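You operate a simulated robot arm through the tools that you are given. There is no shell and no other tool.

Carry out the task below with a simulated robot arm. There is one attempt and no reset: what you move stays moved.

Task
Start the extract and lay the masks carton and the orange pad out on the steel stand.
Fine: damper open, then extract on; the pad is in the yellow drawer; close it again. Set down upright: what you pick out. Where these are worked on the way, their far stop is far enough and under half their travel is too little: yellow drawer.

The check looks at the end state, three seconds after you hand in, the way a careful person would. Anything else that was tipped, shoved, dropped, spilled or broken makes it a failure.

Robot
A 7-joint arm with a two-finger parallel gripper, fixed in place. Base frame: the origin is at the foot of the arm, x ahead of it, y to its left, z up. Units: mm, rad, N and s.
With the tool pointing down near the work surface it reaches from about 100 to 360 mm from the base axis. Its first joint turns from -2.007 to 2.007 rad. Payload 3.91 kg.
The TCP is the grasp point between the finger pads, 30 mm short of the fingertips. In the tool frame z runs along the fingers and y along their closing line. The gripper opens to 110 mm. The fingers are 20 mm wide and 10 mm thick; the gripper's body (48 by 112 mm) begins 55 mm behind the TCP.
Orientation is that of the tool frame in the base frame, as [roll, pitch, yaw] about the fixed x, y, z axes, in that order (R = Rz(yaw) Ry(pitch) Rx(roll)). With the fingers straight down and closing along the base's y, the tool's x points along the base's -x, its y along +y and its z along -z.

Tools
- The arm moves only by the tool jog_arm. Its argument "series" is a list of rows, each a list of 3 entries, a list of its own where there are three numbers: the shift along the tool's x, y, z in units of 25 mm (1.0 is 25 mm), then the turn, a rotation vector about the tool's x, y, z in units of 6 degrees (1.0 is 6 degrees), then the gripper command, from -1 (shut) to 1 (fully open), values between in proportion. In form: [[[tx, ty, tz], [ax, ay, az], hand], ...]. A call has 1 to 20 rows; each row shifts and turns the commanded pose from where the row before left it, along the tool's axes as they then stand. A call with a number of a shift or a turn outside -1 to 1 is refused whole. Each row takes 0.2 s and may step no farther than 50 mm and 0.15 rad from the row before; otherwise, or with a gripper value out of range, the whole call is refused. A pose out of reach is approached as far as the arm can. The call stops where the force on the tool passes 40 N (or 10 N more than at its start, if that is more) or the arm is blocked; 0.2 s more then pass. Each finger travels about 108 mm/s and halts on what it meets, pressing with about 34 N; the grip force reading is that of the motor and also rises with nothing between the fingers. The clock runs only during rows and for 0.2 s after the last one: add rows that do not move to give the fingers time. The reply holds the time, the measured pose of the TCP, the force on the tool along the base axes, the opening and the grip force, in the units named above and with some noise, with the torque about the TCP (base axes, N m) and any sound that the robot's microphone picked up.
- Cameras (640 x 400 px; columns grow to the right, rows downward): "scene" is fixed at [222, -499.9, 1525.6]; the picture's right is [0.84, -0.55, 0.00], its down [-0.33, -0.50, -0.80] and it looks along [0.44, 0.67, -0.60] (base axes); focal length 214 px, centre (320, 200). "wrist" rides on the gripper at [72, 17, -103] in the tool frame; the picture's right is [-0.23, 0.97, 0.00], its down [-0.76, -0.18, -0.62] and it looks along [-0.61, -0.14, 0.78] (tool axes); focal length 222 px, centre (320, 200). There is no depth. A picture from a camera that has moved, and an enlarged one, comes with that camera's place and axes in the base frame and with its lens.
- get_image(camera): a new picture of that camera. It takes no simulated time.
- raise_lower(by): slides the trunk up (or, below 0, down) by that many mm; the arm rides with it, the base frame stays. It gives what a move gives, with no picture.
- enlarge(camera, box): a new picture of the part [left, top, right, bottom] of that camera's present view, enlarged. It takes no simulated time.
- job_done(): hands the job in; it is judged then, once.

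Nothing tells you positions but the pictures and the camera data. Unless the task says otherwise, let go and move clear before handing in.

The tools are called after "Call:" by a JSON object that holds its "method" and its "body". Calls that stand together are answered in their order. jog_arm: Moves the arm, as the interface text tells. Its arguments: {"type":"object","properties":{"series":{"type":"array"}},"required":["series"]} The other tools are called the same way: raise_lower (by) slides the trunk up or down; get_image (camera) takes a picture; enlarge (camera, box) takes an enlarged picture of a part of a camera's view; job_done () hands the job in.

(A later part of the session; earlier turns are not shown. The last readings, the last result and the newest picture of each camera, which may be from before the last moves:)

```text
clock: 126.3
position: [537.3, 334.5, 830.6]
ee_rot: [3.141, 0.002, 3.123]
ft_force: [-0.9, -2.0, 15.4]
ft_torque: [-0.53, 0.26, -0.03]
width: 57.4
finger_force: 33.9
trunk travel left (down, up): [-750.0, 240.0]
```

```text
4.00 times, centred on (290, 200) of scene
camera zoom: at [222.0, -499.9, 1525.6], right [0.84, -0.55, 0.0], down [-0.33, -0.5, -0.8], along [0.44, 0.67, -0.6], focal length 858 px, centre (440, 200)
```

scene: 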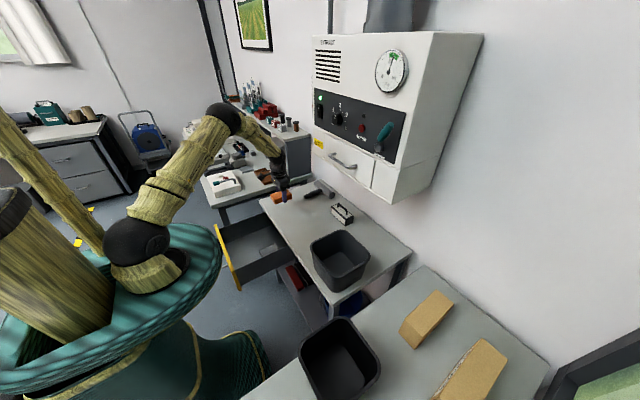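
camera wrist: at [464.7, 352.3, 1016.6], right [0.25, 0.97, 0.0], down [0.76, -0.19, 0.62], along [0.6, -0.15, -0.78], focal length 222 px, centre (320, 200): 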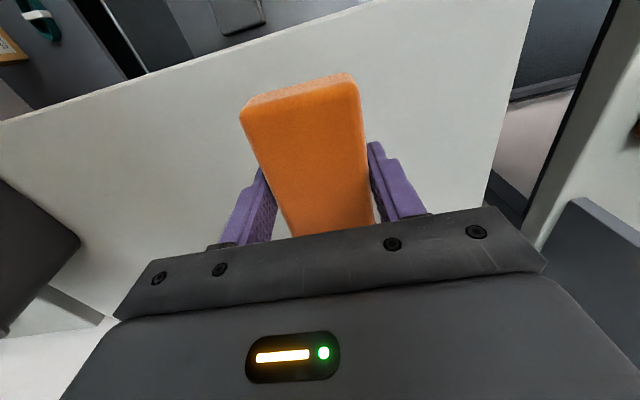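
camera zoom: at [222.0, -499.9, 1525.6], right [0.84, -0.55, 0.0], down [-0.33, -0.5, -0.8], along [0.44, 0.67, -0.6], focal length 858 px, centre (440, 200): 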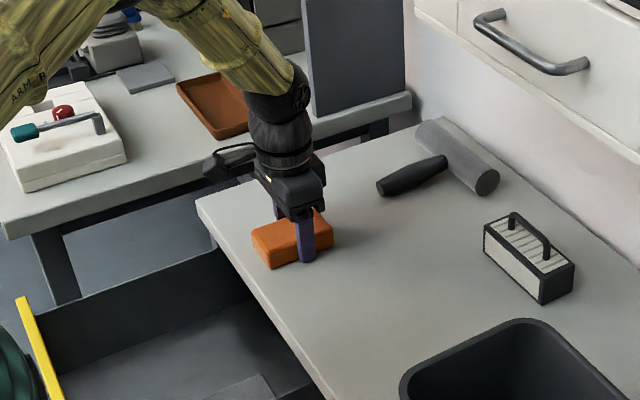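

The pad has touched down on the stand (top at z ≈ 800). I'll open gently and rise clear.

Call:
{"method": "jog_arm", "body": {"series": [[[0, 0, -0.1], [0, 0, 0], -0.4], [[0, 0, 0], [0, 0, 0], 0.3], [[0, 0, 0], [0, 0, 0], 0.5], [[0, 0, 0], [0, 0, 0], 0.5], [[0, 0, -0.5], [0, 0, 0], 0.5], [[0, 0, -1], [0, 0, 0], 0.5], [[0, 0, -1], [0, 0, 0], 0.5], [[0, 0, -1], [0, 0, 0], 0.5], [[0, 0, -1], [0, 0, 0], 0.5]]}}

Call:
{"method": "get_image", "body": {"camera": "wrist"}}

Call:
{"method": "enlarge", "body": {"camera": "scene", "box": [210, 150, 350, 290]}}

```text
clock: 128.3
position: [537.9, 335.2, 943.2]
ee_rot: [3.141, -0.003, 3.123]
ft_force: [-0.1, 0.4, 1.4]
ft_torque: [0.01, 0.01, -0.01]
width: 82.4
finger_force: 0.1
trunk travel left (down, up): [-750.0, 240.0]
```

```text
taken
camera wrist: at [466.1, 353.3, 1045.5], right [0.25, 0.97, 0.0], down [0.76, -0.19, 0.62], along [0.6, -0.15, -0.78], focal length 222 px, centre (320, 200)
```

wrist: 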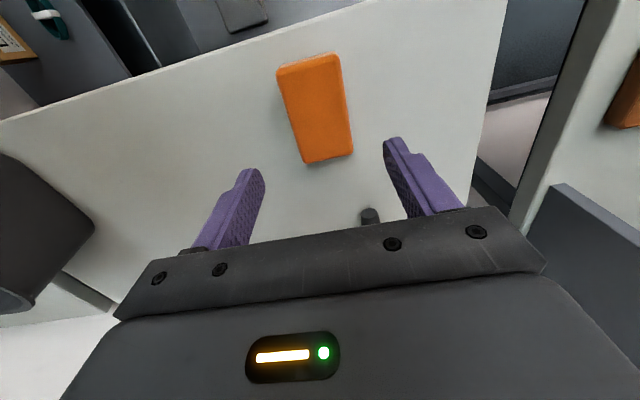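

```text
2.86 times, centred on (280, 220) of scene
camera zoom: at [222.0, -499.9, 1525.6], right [0.84, -0.55, 0.0], down [-0.33, -0.5, -0.8], along [0.44, 0.67, -0.6], focal length 613 px, centre (434, 143)
```

zoom: 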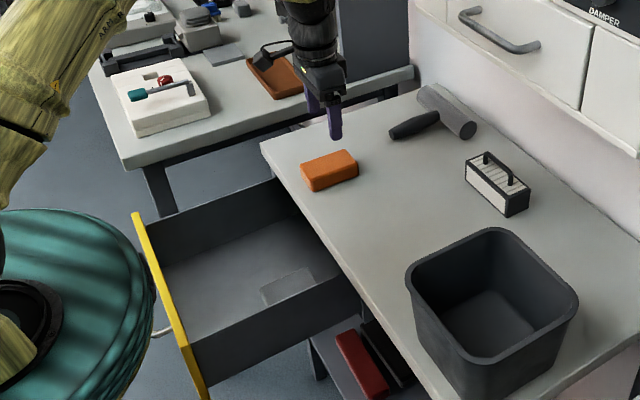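

The pad is on the stand. Now I'll close the drawer with closed fingertips pushing on its front beside the handle, starting by retreating over and in front of it.

Call:
{"method": "jog_arm", "body": {"series": [[[1, -0.4, 0], [0, 0, 0], -1], [[1, -0.4, 0], [0, 0, 0], -1], [[1, -0.4, 0], [0, 0, 0], -1], [[1, -0.4, 0], [0, 0, 0], -1], [[1, -0.4, 0], [0, 0, 0], -1], [[1, -0.4, 0], [0, 0, 0], -1], [[1, -0.4, 0.8], [0, 0, 0], -1], [[1, -0.4, 0.8], [0, 0, 0], -1], [[1, -0.4, 0.8], [0, 0, 0], -1], [[1, -0.4, 0.8], [0, 0, 0], -1], [[1, -0.4, 0.8], [0, 0, 0], -1], [[1, -0.2, 0.8], [0, 0, 0], -1], [[1, 0, 0], [0, 0, 0], -1]]}}

Call:
{"method": "get_image", "body": {"camera": "wrist"}}

Call:
{"method": "get_image", "body": {"camera": "scene"}}

```text
clock: 131.1
position: [210.1, 225.7, 820.9]
ee_rot: [3.141, -0.001, 3.123]
ft_force: [-0.3, 0.1, 0.1]
ft_torque: [0.01, 0.02, 0.0]
width: 0.2
finger_force: 34.5
trunk travel left (down, up): [-750.0, 240.0]
```

```text
taken
camera wrist: at [138.6, 242.8, 924.0], right [0.25, 0.97, 0.0], down [0.76, -0.19, 0.62], along [0.6, -0.15, -0.78], focal length 222 px, centre (320, 200)
```

wrist: 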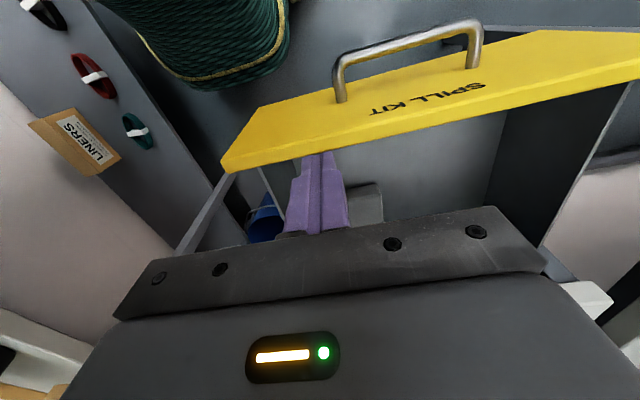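

```text
taken
```

scene: 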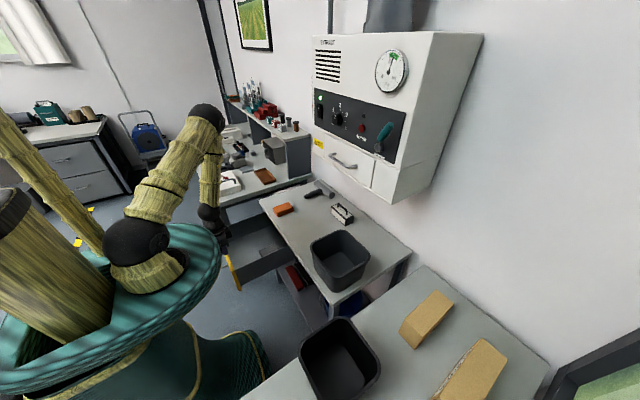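

The bar is now at x ≈ 170 and the drawer front's outer face at about x 200. I'll step back to x ≈ 165, y ≈ 200, tilt slightly forward and descend in front of the panel.

Call:
{"method": "jog_arm", "body": {"series": [[[0.9, -0.5, 0], [0, 0, 0], -1], [[0.9, -0.5, 0], [0, 0, 0], -1], [[0, 0, 0], [0, -1, 0], -1], [[0, 0, 0], [0, -1, 0], -1], [[0, 0, 0], [0, 0, 0], -1]]}}

Call:
{"method": "get_image", "body": {"camera": "wrist"}}

```text
clock: 132.3
position: [174.0, 221.6, 808.2]
ee_rot: [-3.137, 0.208, 3.123]
ft_force: [-0.3, -0.6, -0.1]
ft_torque: [0.0, 0.02, 0.01]
width: 0.0
finger_force: 34.2
out of reach, approached as far as the arm can: row 2, 3, 4
trunk travel left (down, up): [-750.0, 240.0]
```

```text
taken
camera wrist: at [82.8, 240.0, 893.3], right [0.24, 0.97, 0.04], down [0.61, -0.19, 0.77], along [0.75, -0.16, -0.64], focal length 222 px, centre (320, 200)
```

wrist: 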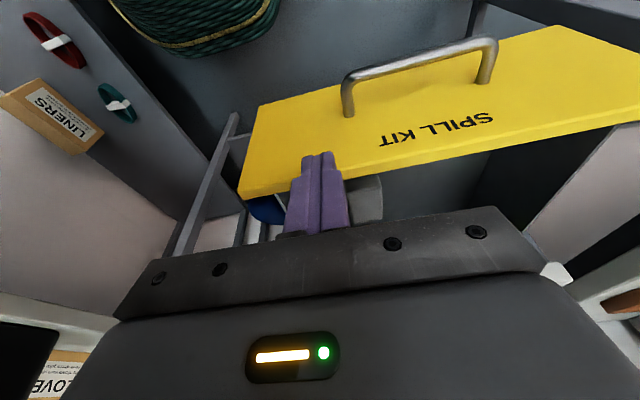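

I'm near the inner limit, and going lower should relax it. The fingertip is at about x 190, ahead of the panel, so I'll descend while easing back slightly.

Call:
{"method": "jog_arm", "body": {"series": [[[0.4, -0.2, 0.95], [0, 0, 0], -1], [[0.4, -0.2, 0.95], [0, 0, 0], -1], [[0.3, -0.2, 0.95], [0, 0, 0], -1], [[0.2, 0, 0.7], [0, 0, 0], -1]]}}

Call:
{"method": "get_image", "body": {"camera": "wrist"}}

Call:
{"method": "enlarge", "body": {"camera": "scene", "box": [170, 170, 310, 300]}}

```text
clock: 133.3
position: [159.5, 206.4, 715.2]
ee_rot: [-3.14, 0.206, 3.125]
ft_force: [0.7, -0.4, 0.1]
ft_torque: [-0.01, -0.01, 0.04]
width: 0.1
finger_force: 34.2
trunk travel left (down, up): [-750.0, 240.0]
```

```text
taken
camera wrist: at [68.7, 224.7, 800.9], right [0.24, 0.97, 0.05], down [0.61, -0.19, 0.77], along [0.75, -0.16, -0.64], focal length 222 px, centre (320, 200)
```

wrist: 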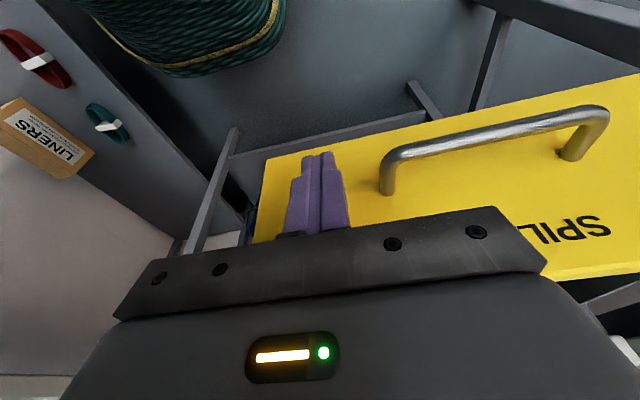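

```text
3.08 times, centred on (240, 235) of scene
camera zoom: at [222.0, -499.9, 1525.6], right [0.84, -0.55, 0.0], down [-0.33, -0.5, -0.8], along [0.44, 0.67, -0.6], focal length 660 px, centre (566, 92)
```

zoom: 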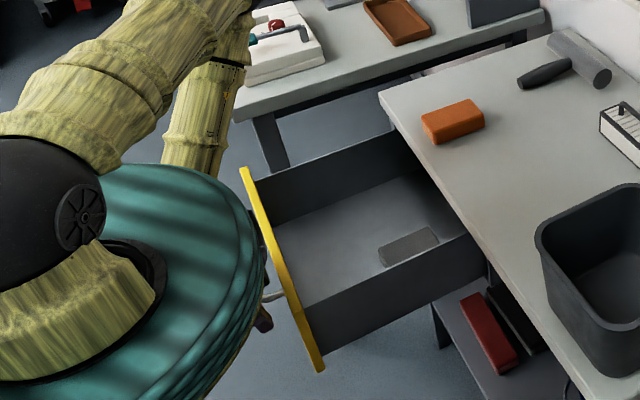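

The fingers are in front of the panel, just right of the handle. I'll push forward steadily.

Call:
{"method": "jog_arm", "body": {"series": [[[-0.78, 0, 0.16], [0, 0, 0], -1], [[-0.59, 0, 0.12], [0, 0, 0], -1], [[-0.59, 0, 0.12], [0, 0, 0], -1], [[-0.59, 0, 0.12], [0, 0, 0], -1], [[-0.59, 0, 0.12], [0, 0, 0], -1], [[-0.59, 0, 0.12], [0, 0, 0], -1], [[-0.59, 0, 0.12], [0, 0, 0], -1]]}}

Call:
{"method": "get_image", "body": {"camera": "wrist"}}

Call:
{"method": "enlarge", "body": {"camera": "scene", "box": [170, 170, 310, 300]}}

```text
clock: 134.9
position: [273.9, 206.3, 716.3]
ee_rot: [-3.141, 0.209, 3.122]
ft_force: [-0.1, 0.2, -0.1]
ft_torque: [0.01, 0.01, -0.03]
width: 0.0
finger_force: 33.7
trunk travel left (down, up): [-750.0, 240.0]
```

```text
taken
camera wrist: at [180.8, 224.3, 801.3], right [0.24, 0.97, 0.05], down [0.61, -0.19, 0.77], along [0.75, -0.16, -0.64], focal length 222 px, centre (320, 200)
```

wrist: 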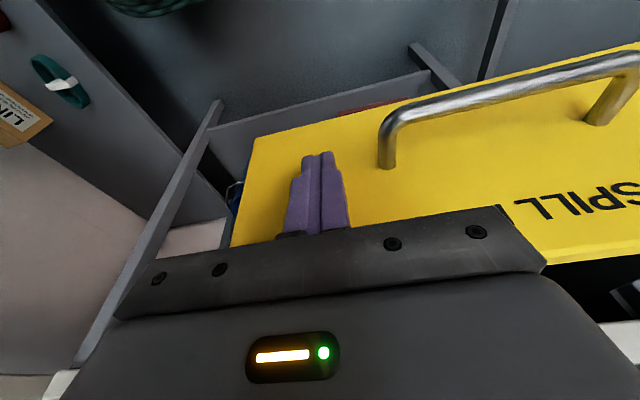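

```text
3.08 times, centred on (240, 235) of scene
camera zoom: at [222.0, -499.9, 1525.6], right [0.84, -0.55, 0.0], down [-0.33, -0.5, -0.8], along [0.44, 0.67, -0.6], focal length 660 px, centre (566, 92)
```

zoom: 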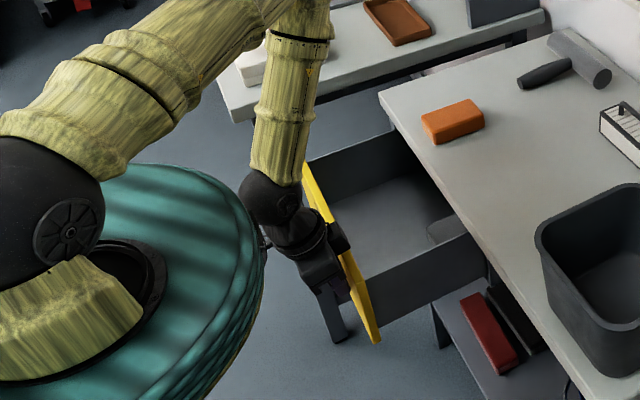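

The drawer is closing smoothly. I'll push further, then tilt the tool forward so the gripper body clears the bench edge for the last part.

Call:
{"method": "jog_arm", "body": {"series": [[[-0.59, 0, 0.12], [0, 0, 0], -1], [[-0.59, 0, 0.12], [0, 0, 0], -1], [[-0.59, 0, 0.12], [0, 0, 0], -1], [[-0.59, 0, 0.12], [0, 0, 0], -1], [[-0.59, 0, 0.12], [0, 0, 0], -1], [[-0.59, 0, 0.12], [0, 0, 0], -1], [[-0.35, 0, 0.08], [0, -1, 0], -1], [[-0.34, 0, 0.11], [0, -1, 0], -1], [[-0.33, 0, 0.15], [0, -1, 0], -1], [[-0.31, 0, 0.18], [0, -1, 0], -1]]}}

Call:
{"method": "get_image", "body": {"camera": "wrist"}}

Call:
{"method": "enlarge", "body": {"camera": "scene", "box": [190, 150, 330, 290]}}

```text
clock: 137.1
position: [397.8, 204.7, 717.2]
ee_rot: [3.14, 0.63, 3.123]
ft_force: [-1.3, 0.6, -0.9]
ft_torque: [0.01, 0.07, 0.0]
width: 0.2
finger_force: 33.7
trunk travel left (down, up): [-750.0, 240.0]
```

```text
taken
camera wrist: at [278.9, 222.8, 756.9], right [0.2, 0.97, 0.13], down [0.25, -0.18, 0.95], along [0.95, -0.16, -0.27], focal length 222 px, centre (320, 200)
```

wrist: 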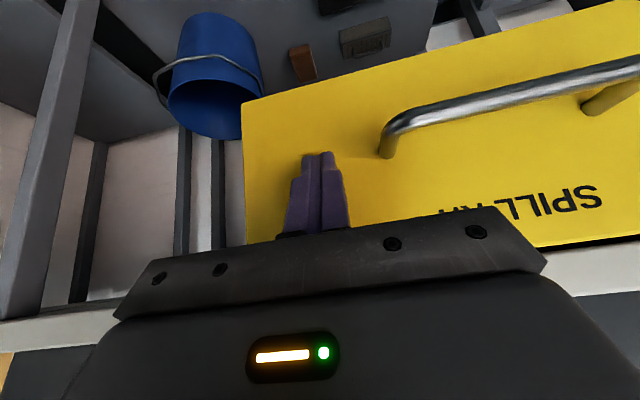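

```text
2.86 times, centred on (260, 220) of scene
camera zoom: at [222.0, -499.9, 1525.6], right [0.84, -0.55, 0.0], down [-0.33, -0.5, -0.8], along [0.44, 0.67, -0.6], focal length 613 px, centre (491, 143)
```

zoom: 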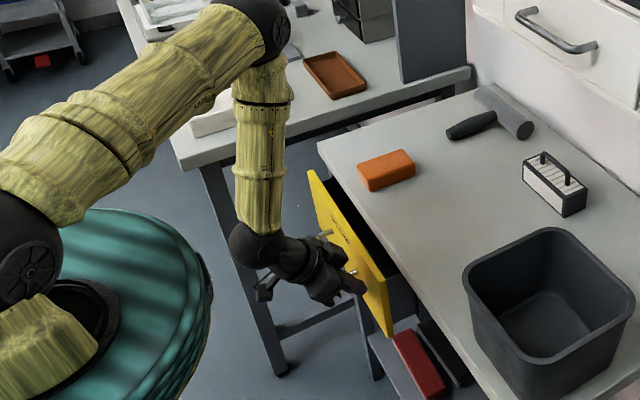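

About 50 mm remain. I'll push the rest in small steps until it seats.

Call:
{"method": "jog_arm", "body": {"series": [[[-0.486, 0, 0.353], [0, 0, 0], -1], [[-0.486, 0, 0.353], [0, 0, 0], -1], [[-0.324, 0, 0.235], [0, 0, 0], -1], [[-0.2, 0, 0.14], [0, 0, 0], -1], [[-0.16, 0, 0.12], [0, 0, 0], -1], [[-0.16, 0, 0.12], [0, 0, 0], -1]]}}

Call:
{"method": "get_image", "body": {"camera": "wrist"}}

Call:
{"method": "enlarge", "body": {"camera": "scene", "box": [190, 150, 330, 290]}}

```text
clock: 138.5
position: [447.6, 202.6, 715.3]
ee_rot: [-3.14, 0.62, 3.125]
ft_force: [-38.3, -0.4, 11.7]
ft_torque: [0.24, 0.38, 0.05]
width: 0.3
finger_force: 34.0
trunk travel left (down, up): [-750.0, 240.0]
```

```text
taken
camera wrist: at [329.0, 220.6, 757.5], right [0.2, 0.97, 0.13], down [0.26, -0.18, 0.95], along [0.95, -0.16, -0.28], focal length 222 px, centre (320, 200)
```

wrist: 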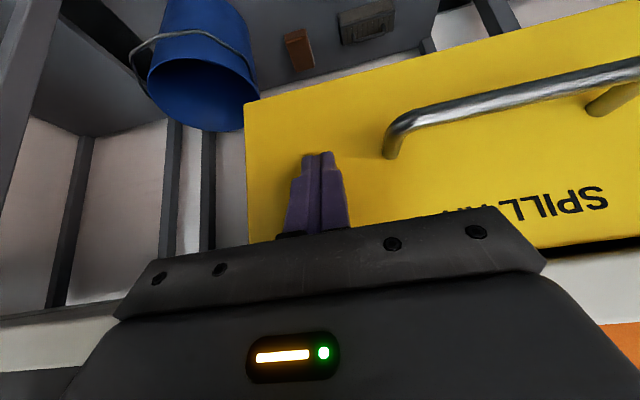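

```text
2.86 times, centred on (260, 220) of scene
camera zoom: at [222.0, -499.9, 1525.6], right [0.84, -0.55, 0.0], down [-0.33, -0.5, -0.8], along [0.44, 0.67, -0.6], focal length 613 px, centre (491, 143)
```

zoom: 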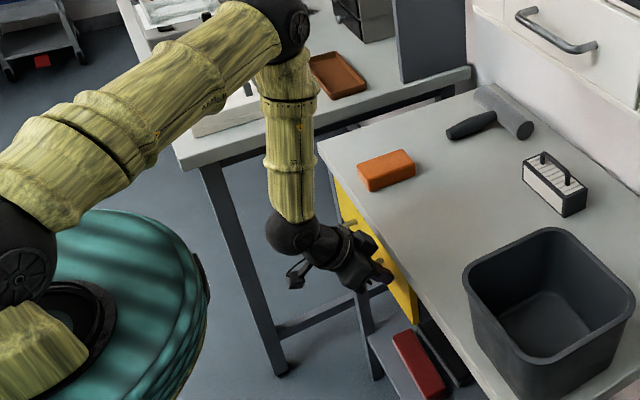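

The drawer is seated, with 38 N of resistance at the closed position. I'll back off, straighten the tool, rise and check it stays shut.

Call:
{"method": "jog_arm", "body": {"series": [[[0.5, 0, -0.36], [0, 0, 0], -1], [[0.8, 0, -0.58], [0, 0, 0], -1], [[0.8, 0, -0.58], [0, 0, 0], -1], [[0, 0, -0.5], [0, 1, 0], -1], [[0, 0, -0.5], [0, 1, 0], -1], [[0, 0, -0.8], [0, 1, 0], -1], [[0, 0, -0.8], [0, 1, 0], -1], [[0, 0, -0.8], [0, 1, 0], -1], [[0, 0, -1], [0, 0.95, 0], -1], [[0, 0, -1], [0, 0, 0], 0], [[0, 0, -1], [0, 0, 0], 0], [[0, 0, -1], [0, 0, 0], 0]]}}

Call:
{"method": "get_image", "body": {"camera": "wrist"}}

Call:
{"method": "get_image", "body": {"camera": "scene"}}

Call:
{"method": "enlarge", "body": {"camera": "scene", "box": [230, 180, 330, 270]}}

```text
clock: 141.1
position: [356.3, 204.9, 893.6]
ee_rot: [-3.141, 0.005, 3.121]
ft_force: [0.0, 0.0, -0.3]
ft_torque: [-0.01, 0.0, 0.0]
width: 54.9
finger_force: 0.0
trunk travel left (down, up): [-750.0, 240.0]
```

```text
taken
camera wrist: at [282.6, 222.5, 995.6], right [0.25, 0.97, 0.0], down [0.76, -0.19, 0.63], along [0.61, -0.15, -0.78], focal length 222 px, centre (320, 200)
```

wrist: 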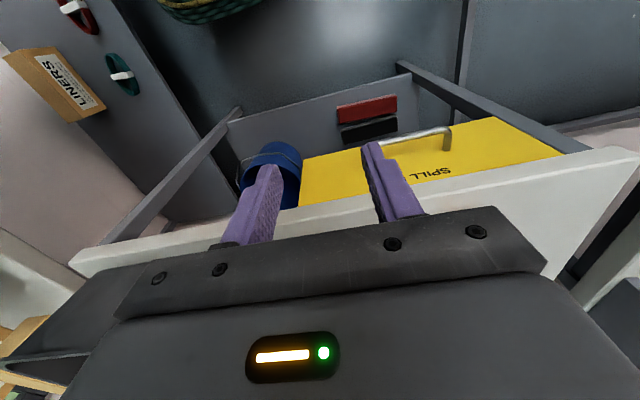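

```text
taken
```

scene: 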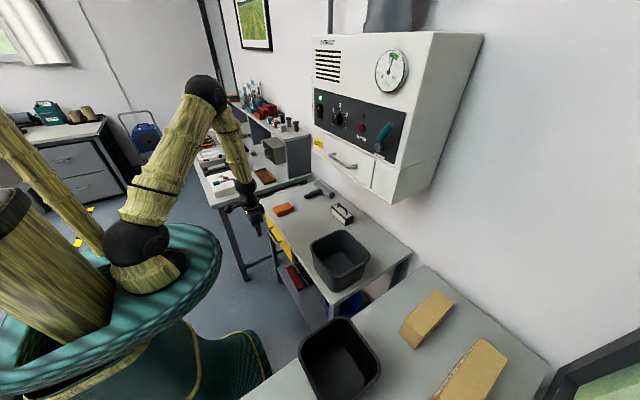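

```text
4.44 times, centred on (280, 225) of scene
camera zoom: at [222.0, -499.9, 1525.6], right [0.84, -0.55, 0.0], down [-0.33, -0.5, -0.8], along [0.44, 0.67, -0.6], focal length 953 px, centre (498, 89)
```

zoom: 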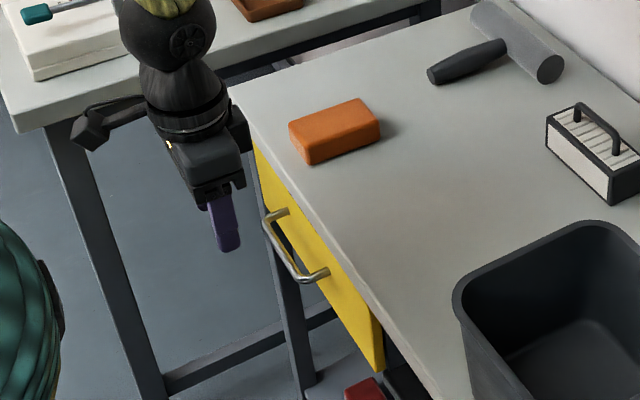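

The drawer is shut and the pad sits well on the stand. Now for the masks carton on the right-hand table: I'll rise and swing over to look at it.

Call:
{"method": "jog_arm", "body": {"series": [[[0, -0.5, -1], [0, 0, 0], 0.5], [[0, -0.5, -1], [0, 0, 0], 0.5], [[0, -0.5, -1], [0, 0, 0], 0.5], [[0, -0.5, -1], [0, 0, 0], 0.5], [[-0.3, -1, -0.6], [0, 0, 0], 0.5], [[-0.3, -1, -0.6], [0, 0, 0], 0.5], [[-0.3, -1, 0], [0, 0, 0], 0.5], [[-0.3, -1, 0], [0, 0, 0], 0.5], [[-0.3, -1, 0], [0, 0, 0], 0.5], [[-0.3, -1, 0], [0, 0, 0], 0.5], [[-0.3, -1, 0], [0, 0, 0], 0.5], [[-0.3, -1, 0], [0, 0, 0], 0.5], [[-0.3, -1, 0], [0, 0, 0], 0.5], [[-0.3, -1, 0], [0, 0, 0], 0.5]]}}

Call:
{"method": "jog_arm", "body": {"series": [[[-0.3, -1, 0], [0, 0, 0], 0.5], [[-0.3, -1, 0], [0, 0, 0], 0.5], [[-0.3, -1, 0], [0, 0, 0], 0.5], [[-0.3, -1, 0], [0, 0, 0], 0.5]]}}

Call:
{"method": "get_image", "body": {"camera": "wrist"}}

Call:
{"method": "get_image", "body": {"camera": "scene"}}

```text
clock: 144.1
position: [424.1, -98.9, 1024.3]
ee_rot: [3.14, 0.003, 3.121]
ft_force: [-0.1, 0.1, -0.6]
ft_torque: [0.04, 0.0, 0.03]
width: 82.5
finger_force: 0.1
trunk travel left (down, up): [-750.0, 240.0]
```

```text
clock: 145.1
position: [452.6, -198.9, 1024.3]
ee_rot: [3.139, 0.005, 3.122]
ft_force: [-0.2, -0.1, 0.2]
ft_torque: [0.02, 0.01, -0.03]
width: 82.3
finger_force: 0.1
trunk travel left (down, up): [-750.0, 240.0]
```

```text
taken
camera wrist: at [379.6, -181.2, 1126.3], right [0.25, 0.97, 0.0], down [0.76, -0.19, 0.63], along [0.61, -0.15, -0.78], focal length 222 px, centre (320, 200)
```

wrist: 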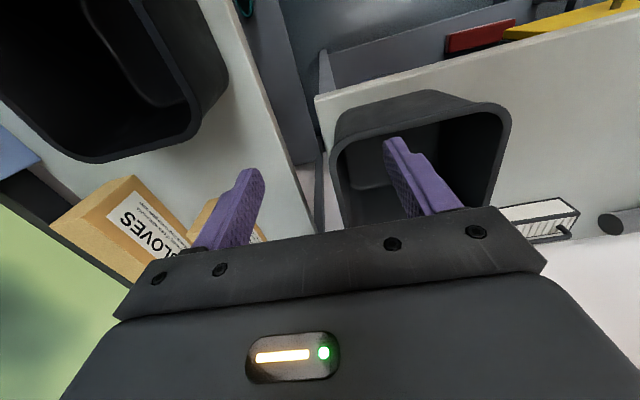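

```text
taken
```

scene: 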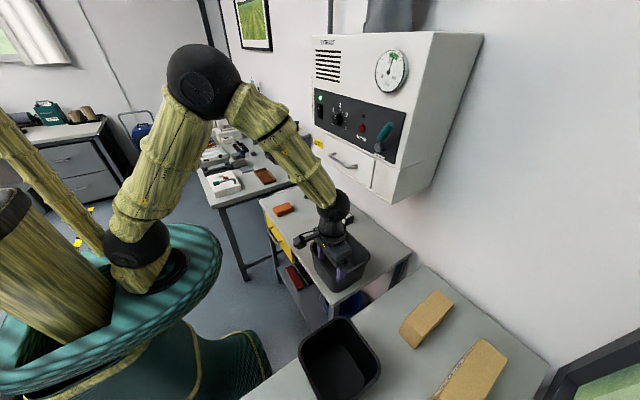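

I'm above the gap between the tubs. I'll yaw 30° to the right to bring the cartons into view and edge toward them.

Call:
{"method": "jog_arm", "body": {"series": [[[0, 0, -0.6], [0, 0, 1], 0.5], [[0, 0, -0.6], [0, 0, 1], 0.5], [[0, 0, -0.6], [0, 0, 1], 0.5], [[0, 0, 0], [0, 0, 1], 0.5], [[0, 0, 0], [0, 0, 1], 0.5], [[0, -1, 0], [0, 0, 0], 0.5], [[0, -1, 0], [0, 0, 0], 0.5], [[0, -1, 0], [0, 0, 0], 0.5]]}}

Call:
{"method": "get_image", "body": {"camera": "wrist"}}

Call:
{"method": "enlarge", "body": {"camera": "scene", "box": [380, 270, 530, 400]}}

```text
clock: 146.9
position: [411.9, -262.4, 1068.7]
ee_rot: [3.138, 0.004, 2.6]
ft_force: [0.3, 0.0, 0.2]
ft_torque: [-0.01, -0.02, -0.02]
width: 82.5
finger_force: 0.0
trunk travel left (down, up): [-750.0, 240.0]
```

```text
taken
camera wrist: at [357.7, -211.4, 1172.0], right [0.7, 0.72, 0.0], down [0.56, -0.55, 0.63], along [0.45, -0.43, -0.78], focal length 222 px, centre (320, 200)
```

wrist: 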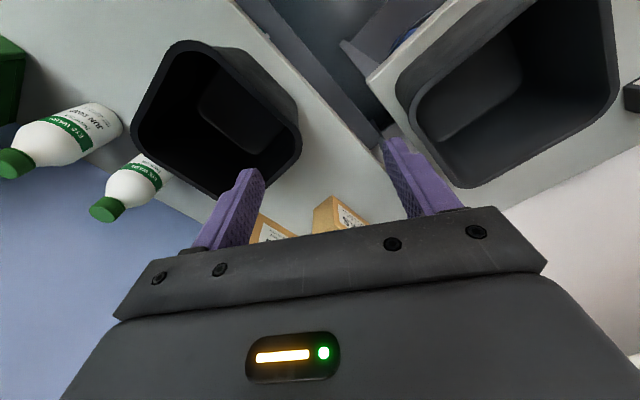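

```text
3.08 times, centred on (455, 335) of scene
camera zoom: at [222.0, -499.9, 1525.6], right [0.84, -0.55, 0.0], down [-0.33, -0.5, -0.8], along [0.44, 0.67, -0.6], focal length 660 px, centre (-95, -215)
```

zoom: 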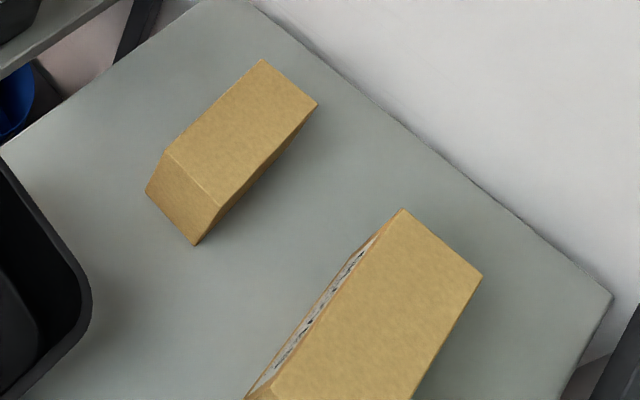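

The carton occupies about x 584–740, y −451 to −392 and z 800–886, lying along x with free space around it. I'll turn back to the standard yaw and move over it high up to test the reach.

Call:
{"method": "jog_arm", "body": {"series": [[[0, 0, 0], [0, 0, -1], 0.5], [[0, 0, 0], [0, 0, -1], 0.5], [[0, 0, 0], [0, 0, -1], 0.5], [[0, 0, 0], [0, 0, -1], 0.5], [[0, 0, 0], [0, 0, -1], 0.5], [[-1, -0.8, 0], [0, 0, 0], 0.5], [[-1, -0.8, 0], [0, 0, 0], 0.5], [[-1, -0.8, 0], [0, 0, 0], 0.5], [[-1, -0.8, 0], [0, 0, 0], 0.5], [[-1, -0.8, 0], [0, 0, 0], 0.5], [[-1, -0.8, 0], [0, 0, 0], 0.5], [[-1, -0.8, 0], [0, 0, 0], 0.5], [[-0.8, -0.6, 0], [0, 0, 0], 0.5]]}}

Call:
{"method": "get_image", "body": {"camera": "wrist"}}

Call:
{"method": "get_image", "body": {"camera": "scene"}}

```text
clock: 149.7
position: [605.6, -422.1, 1070.3]
ee_rot: [3.14, 0.002, 3.122]
ft_force: [0.5, 0.3, 0.3]
ft_torque: [0.02, 0.04, 0.02]
width: 82.5
finger_force: 0.1
trunk travel left (down, up): [-750.0, 240.0]
```

```text
taken
camera wrist: at [532.7, -403.5, 1172.7], right [0.25, 0.97, 0.0], down [0.76, -0.19, 0.62], along [0.61, -0.15, -0.78], focal length 222 px, centre (320, 200)
```

wrist: 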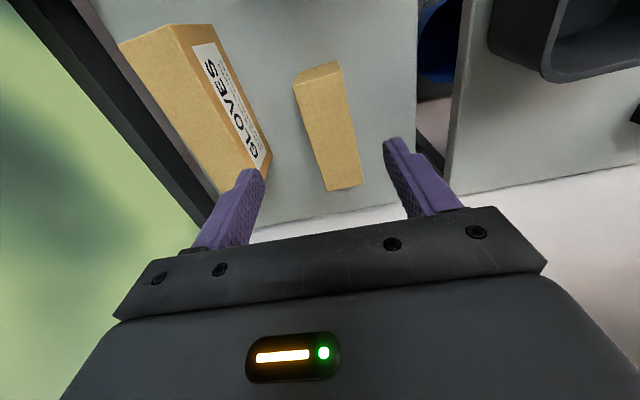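

```text
taken
```

scene: 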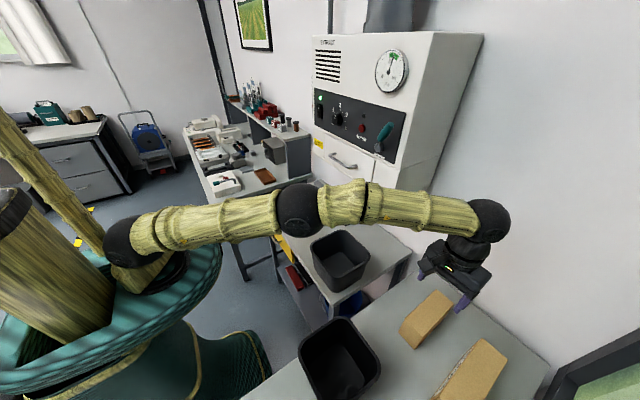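

The arm reaches over the carton, nearly extended. I'll zoom in to refine its position before lowering with the trunk.

Call:
{"method": "enlarge", "body": {"camera": "wrist", "box": [240, 40, 420, 220]}}

```text
2.22 times, centred on (330, 130) of wrist
camera zoom: at [532.7, -403.5, 1172.7], right [0.25, 0.97, 0.0], down [0.76, -0.19, 0.62], along [0.61, -0.15, -0.78], focal length 494 px, centre (298, 356)
```

zoom: 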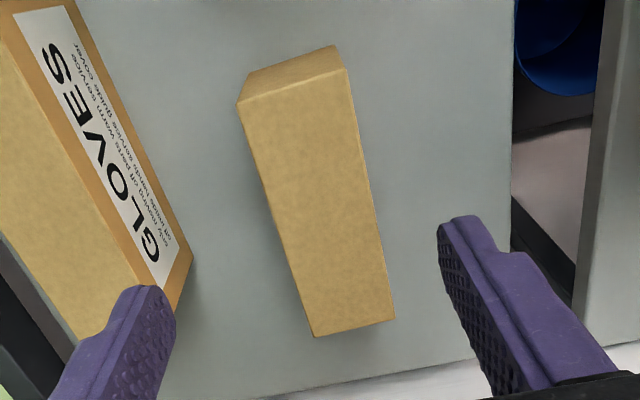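

The carton is centred at about (661, −417), aligned within 2°. I'll lower the trunk 110 mm and move toward its centre.

Call:
{"method": "raise_lower", "body": {"by": -110}}

Call:
{"method": "jog_arm", "body": {"series": [[[-0.6, 0.1, 0], [0, 0, 0], 0.5], [[-0.6, 0.05, 0], [0, 0, 0], 0.5], [[-0.6, 0.05, 0], [0, 0, 0], 0.5]]}}

Call:
{"method": "get_image", "body": {"camera": "wrist"}}

Call:
{"method": "get_image", "body": {"camera": "scene"}}

```text
clock: 151.2
position: [604.8, -419.9, 960.9]
ee_rot: [-3.139, 0.004, 3.12]
ft_force: [0.9, 0.4, -0.9]
ft_torque: [0.0, -0.01, 0.0]
width: 82.7
finger_force: 0.1
trunk travel left (down, up): [-640.0, 350.0]
```

```text
clock: 152.0
position: [622.3, -407.3, 959.5]
ee_rot: [-3.14, 0.003, 3.122]
ft_force: [-1.3, 0.3, 0.4]
ft_torque: [0.04, 0.01, -0.02]
width: 82.4
finger_force: 0.0
out of reach, approached as far as the arm can: row 2, 3
trunk travel left (down, up): [-640.0, 350.0]
```

```text
taken
camera wrist: at [549.3, -389.9, 1062.4], right [0.25, 0.97, 0.0], down [0.76, -0.19, 0.63], along [0.61, -0.15, -0.78], focal length 222 px, centre (320, 200)
```

wrist: 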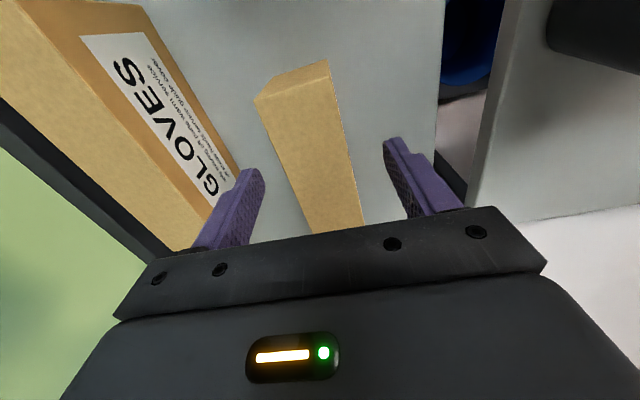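

```text
taken
```

scene: 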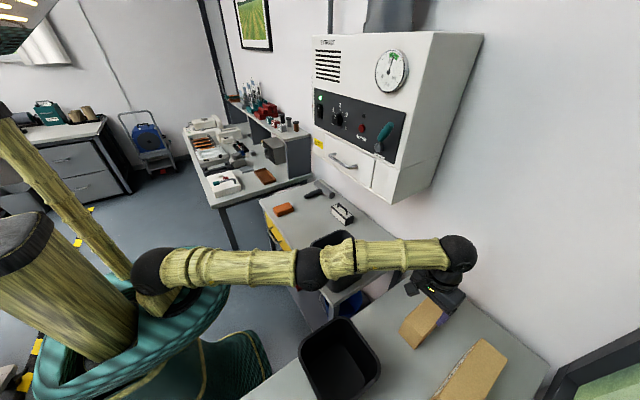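

At full stretch, tool-down reach ends near x 622. I'll tilt the tool 18° forward, which lets me grip near the carton's centre.

Call:
{"method": "jog_arm", "body": {"series": [[[0, -0.1, 0], [0, -1, 0], 0.5], [[0, -0.1, 0], [0, -1, 0], 0.5], [[0, -0.1, 0], [0, -1, 0], 0.5], [[-0.63, -0.1, 0.2], [0, 0, 0], 0.5], [[-0.63, 0, 0.2], [0, 0, 0], 0.5], [[0, 0, 0], [0, 0, 0], 0.5]]}}

Call:
{"method": "get_image", "body": {"camera": "wrist"}}

Call:
{"method": "enlarge", "body": {"camera": "scene", "box": [360, 210, 540, 400]}}

```text
clock: 153.4
position: [667.3, -435.1, 964.6]
ee_rot: [-3.141, 0.318, 3.122]
ft_force: [0.1, 0.0, -0.1]
ft_torque: [0.04, 0.01, 0.01]
width: 82.5
finger_force: 0.0
out of reach, approached as far as the arm can: row 1, 2, 3, 4, 5
trunk travel left (down, up): [-640.0, 350.0]
```

```text
taken
camera wrist: at [566.8, -417.3, 1039.6], right [0.23, 0.97, 0.07], down [0.52, -0.19, 0.83], along [0.82, -0.16, -0.55], focal length 222 px, centre (320, 200)
```

wrist: 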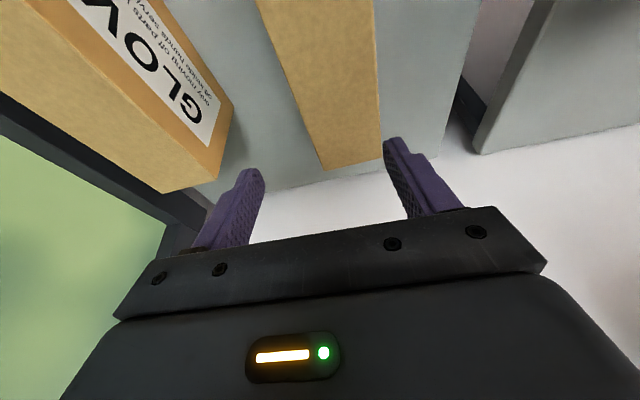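

```text
2.11 times, centred on (450, 305) of scene
camera zoom: at [222.0, -499.9, 1525.6], right [0.84, -0.55, 0.0], down [-0.33, -0.5, -0.8], along [0.44, 0.67, -0.6], focal length 452 px, centre (46, -21)
```

zoom: 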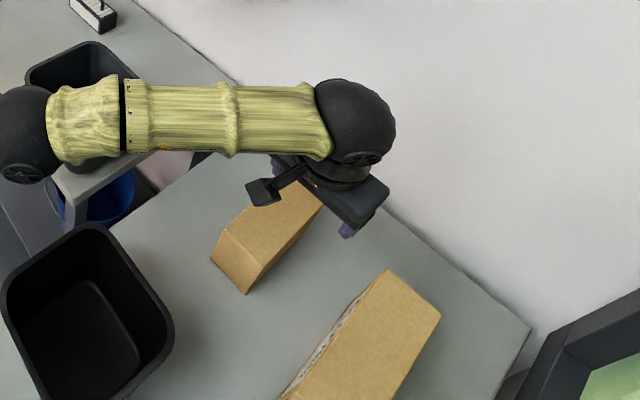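

I'm at the reach limit and slightly to the right of the carton. I'll bring the tool back a little and centre it on y ≈ −417.

Call:
{"method": "jog_arm", "body": {"series": [[[0.5, 0.5, -0.16], [0, 0, 0], 0.5], [[0.4, 0.2, -0.13], [0, 0, 0], 0.5], [[0, 0, 0], [0, 0, 0], 0.5]]}}

```text
clock: 154.2
position: [666.8, -433.0, 966.8]
ee_rot: [3.14, 0.318, 3.123]
ft_force: [0.3, -0.1, 0.4]
ft_torque: [0.01, -0.01, 0.01]
width: 82.4
finger_force: 0.0
out of reach, approached as far as the arm can: row 1, 2
trunk travel left (down, up): [-640.0, 350.0]
```

Call:
{"method": "jog_arm", "body": {"series": [[[0.6, 0.2, -0.2], [0, 0, 0], 0.5], [[0.6, 0.2, -0.2], [0, 0, 0], 0.5], [[0, 0, 0], [0, 0, 0], 0.5]]}}

```text
clock: 155.0
position: [662.1, -437.0, 968.2]
ee_rot: [3.139, 0.318, 3.123]
ft_force: [-0.8, -0.9, -0.4]
ft_torque: [0.0, 0.02, 0.01]
width: 82.7
finger_force: 0.1
out of reach, approached as far as the arm can: row 1, 2
trunk travel left (down, up): [-640.0, 350.0]
```

The commanded pose should be well inside reach, but the arm seems stuck straight. I'll command a larger move back toward the base to unfold the elbow.

Call:
{"method": "jog_arm", "body": {"series": [[[0.8, 0, -0.26], [0, 0, 0], 0.5], [[0.8, 0, -0.26], [0, 0, 0], 0.5], [[0.8, 0.3, -0.26], [0, 0, 0], 0.5], [[0, 0, 0], [0, 0, 0], 0.5]]}}

Call:
{"method": "get_image", "body": {"camera": "scene"}}

```text
clock: 156.0
position: [642.1, -460.2, 976.4]
ee_rot: [3.139, 0.316, 3.122]
ft_force: [-0.2, -0.9, 0.6]
ft_torque: [0.04, -0.02, 0.0]
width: 82.3
finger_force: 0.0
out of reach, approached as far as the arm can: row 1, 2, 3
trunk travel left (down, up): [-640.0, 350.0]
```

```text
taken
```

scene: 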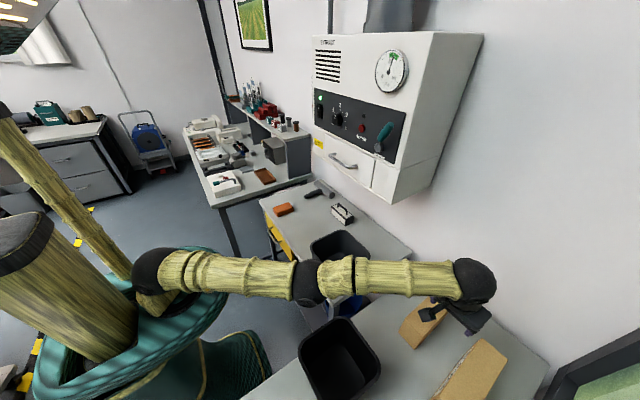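

The arm is straight, so inward moves have no leverage and it only slides sideways. For safety I'll raise the trunk first, then command a clearly inward and upward move to break the straight pose.

Call:
{"method": "raise_lower", "body": {"by": 110}}

Call:
{"method": "jog_arm", "body": {"series": [[[0, 0, 0], [0, 1, 0], 0.5], [[0.5, 0.5, -0.8], [0, 1, 0], 0.5], [[0.5, 0.5, -0.8], [0, 1, 0], 0.5], [[0.5, 0.5, -0.8], [0, 0, 0], 0.5]]}}

Call:
{"method": "get_image", "body": {"camera": "scene"}}

```text
clock: 157.4
position: [641.5, -461.1, 1084.9]
ee_rot: [3.139, 0.316, 3.123]
ft_force: [0.6, 0.0, -0.7]
ft_torque: [0.01, 0.0, 0.0]
width: 82.4
finger_force: 0.0
trunk travel left (down, up): [-750.0, 240.0]
```

```text
clock: 158.4
position: [595.9, -415.0, 1139.3]
ee_rot: [3.139, -0.001, 3.123]
ft_force: [0.6, 0.7, -0.6]
ft_torque: [-0.03, 0.0, 0.0]
width: 82.7
finger_force: 0.0
out of reach, approached as far as the arm can: row 1, 3, 4
trunk travel left (down, up): [-750.0, 240.0]
```

```text
taken
```

scene: 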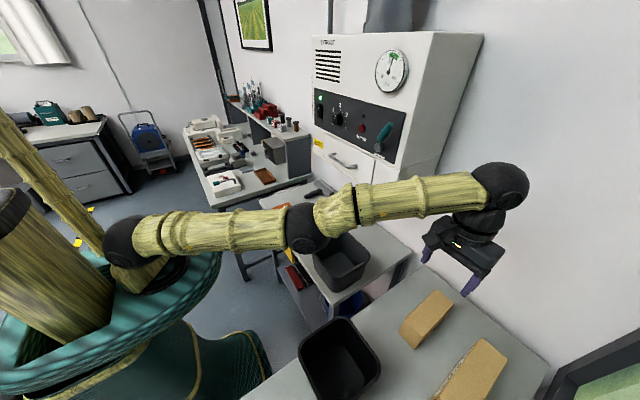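

The elbow bent, but downward. I want elbow-up, so I'll check where the arm settles before flipping it back.

Call:
{"method": "jog_arm", "body": {"series": [[[0, 0, 0], [0, 0, 0], 0.5], [[0, 0, 0], [0, 0, 0], 0.5]]}}

Call:
{"method": "get_image", "body": {"camera": "scene"}}

```text
clock: 159.0
position: [596.3, -415.3, 1139.6]
ee_rot: [3.139, 0.002, 3.123]
ft_force: [-0.5, 0.7, -0.6]
ft_torque: [0.01, 0.02, -0.01]
width: 82.2
finger_force: 0.0
trunk travel left (down, up): [-750.0, 240.0]
```

```text
taken
```

scene: 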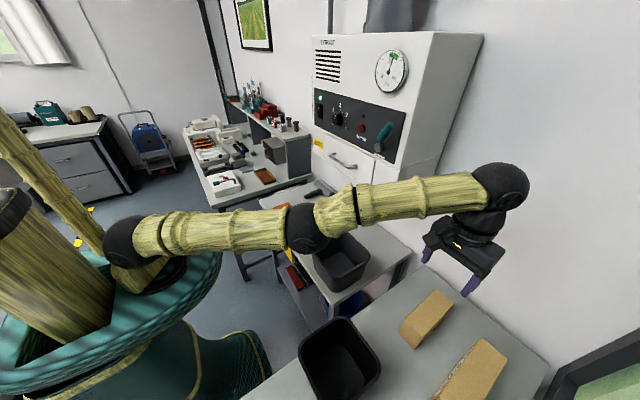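

I'll stretch it outward to straight, then command downward so the forearm drops into an elbow-up bend, and come back in.

Call:
{"method": "jog_arm", "body": {"series": [[[-0.82, -0.57, 0], [0, 0, 0], 0.5], [[-0.82, -0.57, 0], [0, 0, 0], 0.5], [[0, 0, 1], [0, 0, 0], 0.5], [[0, 0, 1], [0, 0, 0], 0.5], [[0, 0, 1], [0, 0, 0], 0.5], [[0.5, 0.35, 1], [0, 0, 0], 0.5], [[0.82, 0.57, 0], [0, 0, 0], 0.5], [[0.82, 0.57, 0], [0, 0, 0], 0.5], [[0, 0, 0], [0, 0, 0], 0.5]]}}

Call:
{"method": "get_image", "body": {"camera": "scene"}}

```text
clock: 161.0
position: [619.4, -417.9, 1042.2]
ee_rot: [3.139, 0.003, 3.12]
ft_force: [-0.1, 0.4, -0.9]
ft_torque: [0.01, 0.02, -0.05]
width: 82.5
finger_force: 0.1
out of reach, approached as far as the arm can: row 1, 2, 4, 5, 6, 7, 8
trunk travel left (down, up): [-750.0, 240.0]
```

```text
taken
```

scene: 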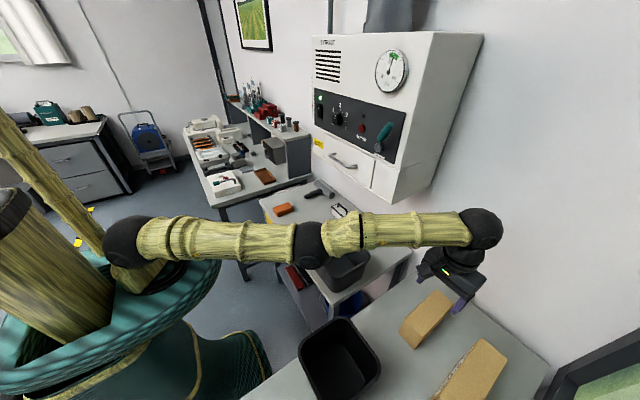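

It is straight now. I'll command down and inward.

Call:
{"method": "jog_arm", "body": {"series": [[[0.3, 0.2, 1], [0, 0, 0], 0.5], [[0.4, 0.3, 1], [0, 0, 0], 0.5], [[0.5, 0.35, 0.5], [0, 0, 0], 0.5], [[0.5, 0.35, 0], [0, 0, 0], 0.5], [[0, 0, 0], [0, 0, 0], 0.5]]}}

Call:
{"method": "get_image", "body": {"camera": "scene"}}

```text
clock: 162.2
position: [621.4, -420.8, 981.6]
ee_rot: [3.14, 0.001, 3.124]
ft_force: [0.1, 0.0, 0.7]
ft_torque: [-0.02, 0.01, -0.01]
width: 82.2
finger_force: 0.2
out of reach, approached as far as the arm can: row 1, 2, 3, 4
trunk travel left (down, up): [-750.0, 240.0]
```

```text
taken
```

scene: 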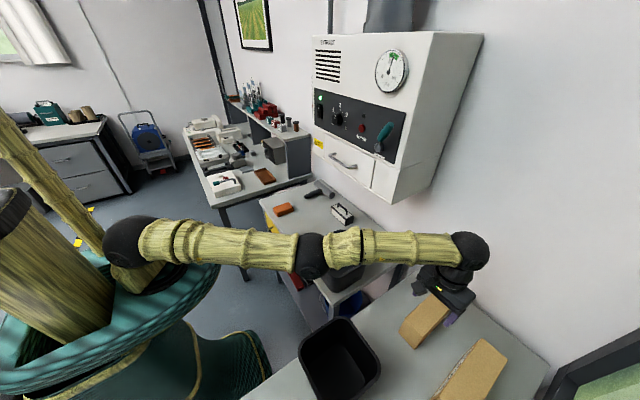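

There is still a slight downward bend. I'll raise the trunk for room, push clearly past full stretch and then sweep down while coming in.

Call:
{"method": "raise_lower", "body": {"by": 130}}

Call:
{"method": "jog_arm", "body": {"series": [[[-0.82, -0.57, 0], [0, 0, 0], 0.5], [[-0.82, -0.57, 0], [0, 0, 0], 0.5], [[-0.82, -0.57, 0], [0, 0, 0], 0.5], [[-0.82, -0.57, 0], [0, 0, 0], 0.5], [[-0.82, -0.57, 0], [0, 0, 0], 0.5], [[-0.4, -0.28, 0], [0, 0, 0], 0.5], [[0, 0, 0], [0, 0, 0], 0.5], [[0, 0, 1], [0, 0, 0], 0.5], [[0.4, 0.28, 1], [0, 0, 0], 0.5], [[0.82, 0.57, 1], [0, 0, 0], 0.5], [[0.82, 0.57, 1], [0, 0, 0], 0.5], [[0.82, 0.57, 0.5], [0, 0, 0], 0.5], [[0.82, 0.57, 0], [0, 0, 0], 0.5], [[0.82, 0.57, 0], [0, 0, 0], 0.5]]}}

Call:
{"method": "get_image", "body": {"camera": "scene"}}

```text
clock: 163.8
position: [621.6, -420.3, 1111.9]
ee_rot: [3.139, 0.002, 3.121]
ft_force: [-0.2, 0.8, -0.2]
ft_torque: [0.02, 0.03, -0.05]
width: 82.7
finger_force: 0.1
trunk travel left (down, up): [-880.0, 110.0]
```

```text
clock: 166.8
position: [513.0, -337.7, 999.3]
ee_rot: [3.14, 0.002, 3.124]
ft_force: [0.3, -0.2, -0.5]
ft_torque: [-0.07, -0.03, 0.0]
width: 82.6
finger_force: 0.0
out of reach, approached as far as the arm can: row 1, 2, 3, 4, 5, 6
trunk travel left (down, up): [-880.0, 110.0]
```

```text
taken
```

scene: 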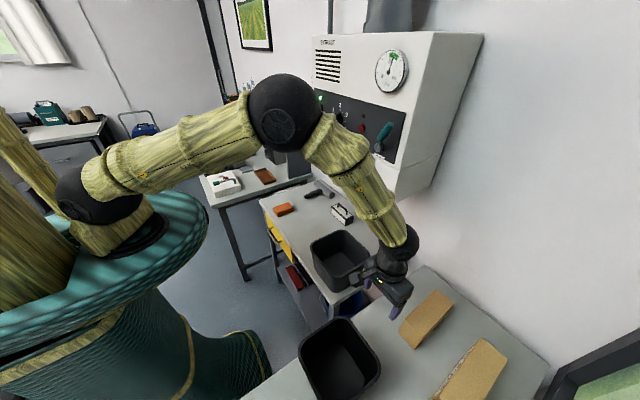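

The elbow is up again with the arm comfortably bent. This time I'll tilt 24° first, move over the carton while staying away from full stretch, and descend using the trunk.

Call:
{"method": "jog_arm", "body": {"series": [[[0, 0, 0], [0, -1, 0], 0.5], [[0, 0, 0], [0, -1, 0], 0.5], [[0, 0, 0], [0, -1, 0], 0.5], [[0, 0, 0], [0, -1, 0], 0.5], [[-0.805, -0.527, 0.358], [0, 0, 0], 0.5], [[-0.805, -0.527, 0.358], [0, 0, 0], 0.5], [[-0.805, -0.527, 0.358], [0, 0, 0], 0.5], [[-0.805, -0.527, 0.358], [0, 0, 0], 0.5], [[-0.805, -0.527, 0.358], [0, 0, 0], 0.5], [[-0.8, -0.527, 0.358], [0, 0, 0], 0.5], [[0, 0, 0], [0, 0, 0], 0.5]]}}

Call:
{"method": "get_image", "body": {"camera": "wrist"}}

Call:
{"method": "get_image", "body": {"camera": "scene"}}

```text
clock: 169.2
position: [644.2, -420.3, 997.3]
ee_rot: [3.14, 0.422, 3.122]
ft_force: [0.2, 0.2, 0.3]
ft_torque: [-0.01, -0.01, 0.01]
width: 82.6
finger_force: 0.0
trunk travel left (down, up): [-880.0, 110.0]
```

```text
taken
camera wrist: at [536.6, -402.6, 1062.1], right [0.23, 0.97, 0.09], down [0.44, -0.19, 0.88], along [0.87, -0.16, -0.47], focal length 222 px, centre (320, 200)
```

wrist: 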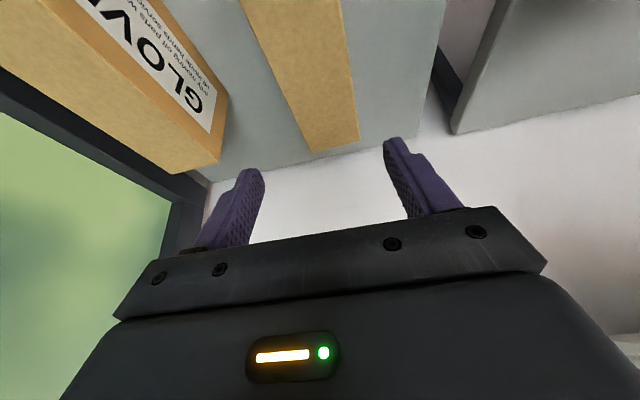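

```text
taken
```

scene: 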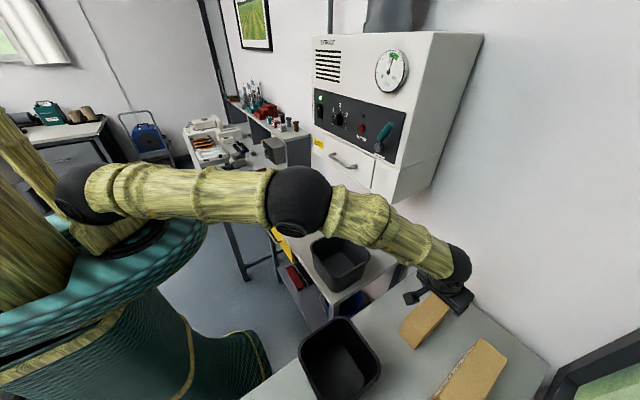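

I'm in position without being at the limit. I'll centre the last 3 mm, lower 70 mm by trunk and check the alignment before straddling.

Call:
{"method": "jog_arm", "body": {"series": [[[0, 0.13, 0], [0, 0, 0], 0.5]]}}

Call:
{"method": "raise_lower", "body": {"by": -70}}

Call:
{"method": "get_image", "body": {"camera": "wrist"}}

Call:
{"method": "enlarge", "body": {"camera": "scene", "box": [370, 230, 530, 390]}}

```text
clock: 169.6
position: [644.8, -416.7, 997.3]
ee_rot: [3.139, 0.421, 3.123]
ft_force: [0.2, -0.2, 0.3]
ft_torque: [-0.03, 0.01, -0.01]
width: 82.5
finger_force: 0.1
trunk travel left (down, up): [-880.0, 110.0]
```

```text
clock: 170.6
position: [645.3, -418.7, 928.7]
ee_rot: [3.139, 0.419, 3.123]
ft_force: [0.2, 0.6, 0.4]
ft_torque: [0.02, 0.0, 0.0]
width: 82.4
finger_force: 0.1
trunk travel left (down, up): [-810.0, 180.0]
```

```text
taken
camera wrist: at [536.8, -400.0, 992.4], right [0.23, 0.97, 0.09], down [0.44, -0.19, 0.88], along [0.87, -0.16, -0.47], focal length 222 px, centre (320, 200)
```

wrist: 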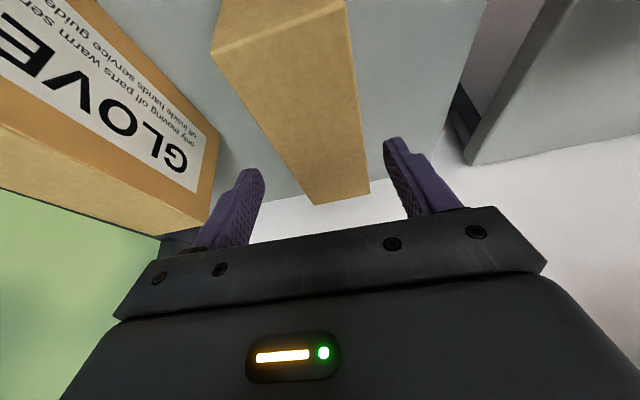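

```text
2.50 times, centred on (450, 310) of scene
camera zoom: at [222.0, -499.9, 1525.6], right [0.84, -0.55, 0.0], down [-0.33, -0.5, -0.8], along [0.44, 0.67, -0.6], focal length 536 px, centre (-5, -75)
```

zoom: 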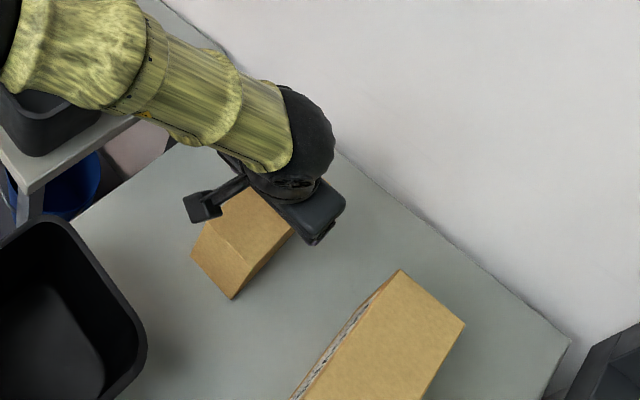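

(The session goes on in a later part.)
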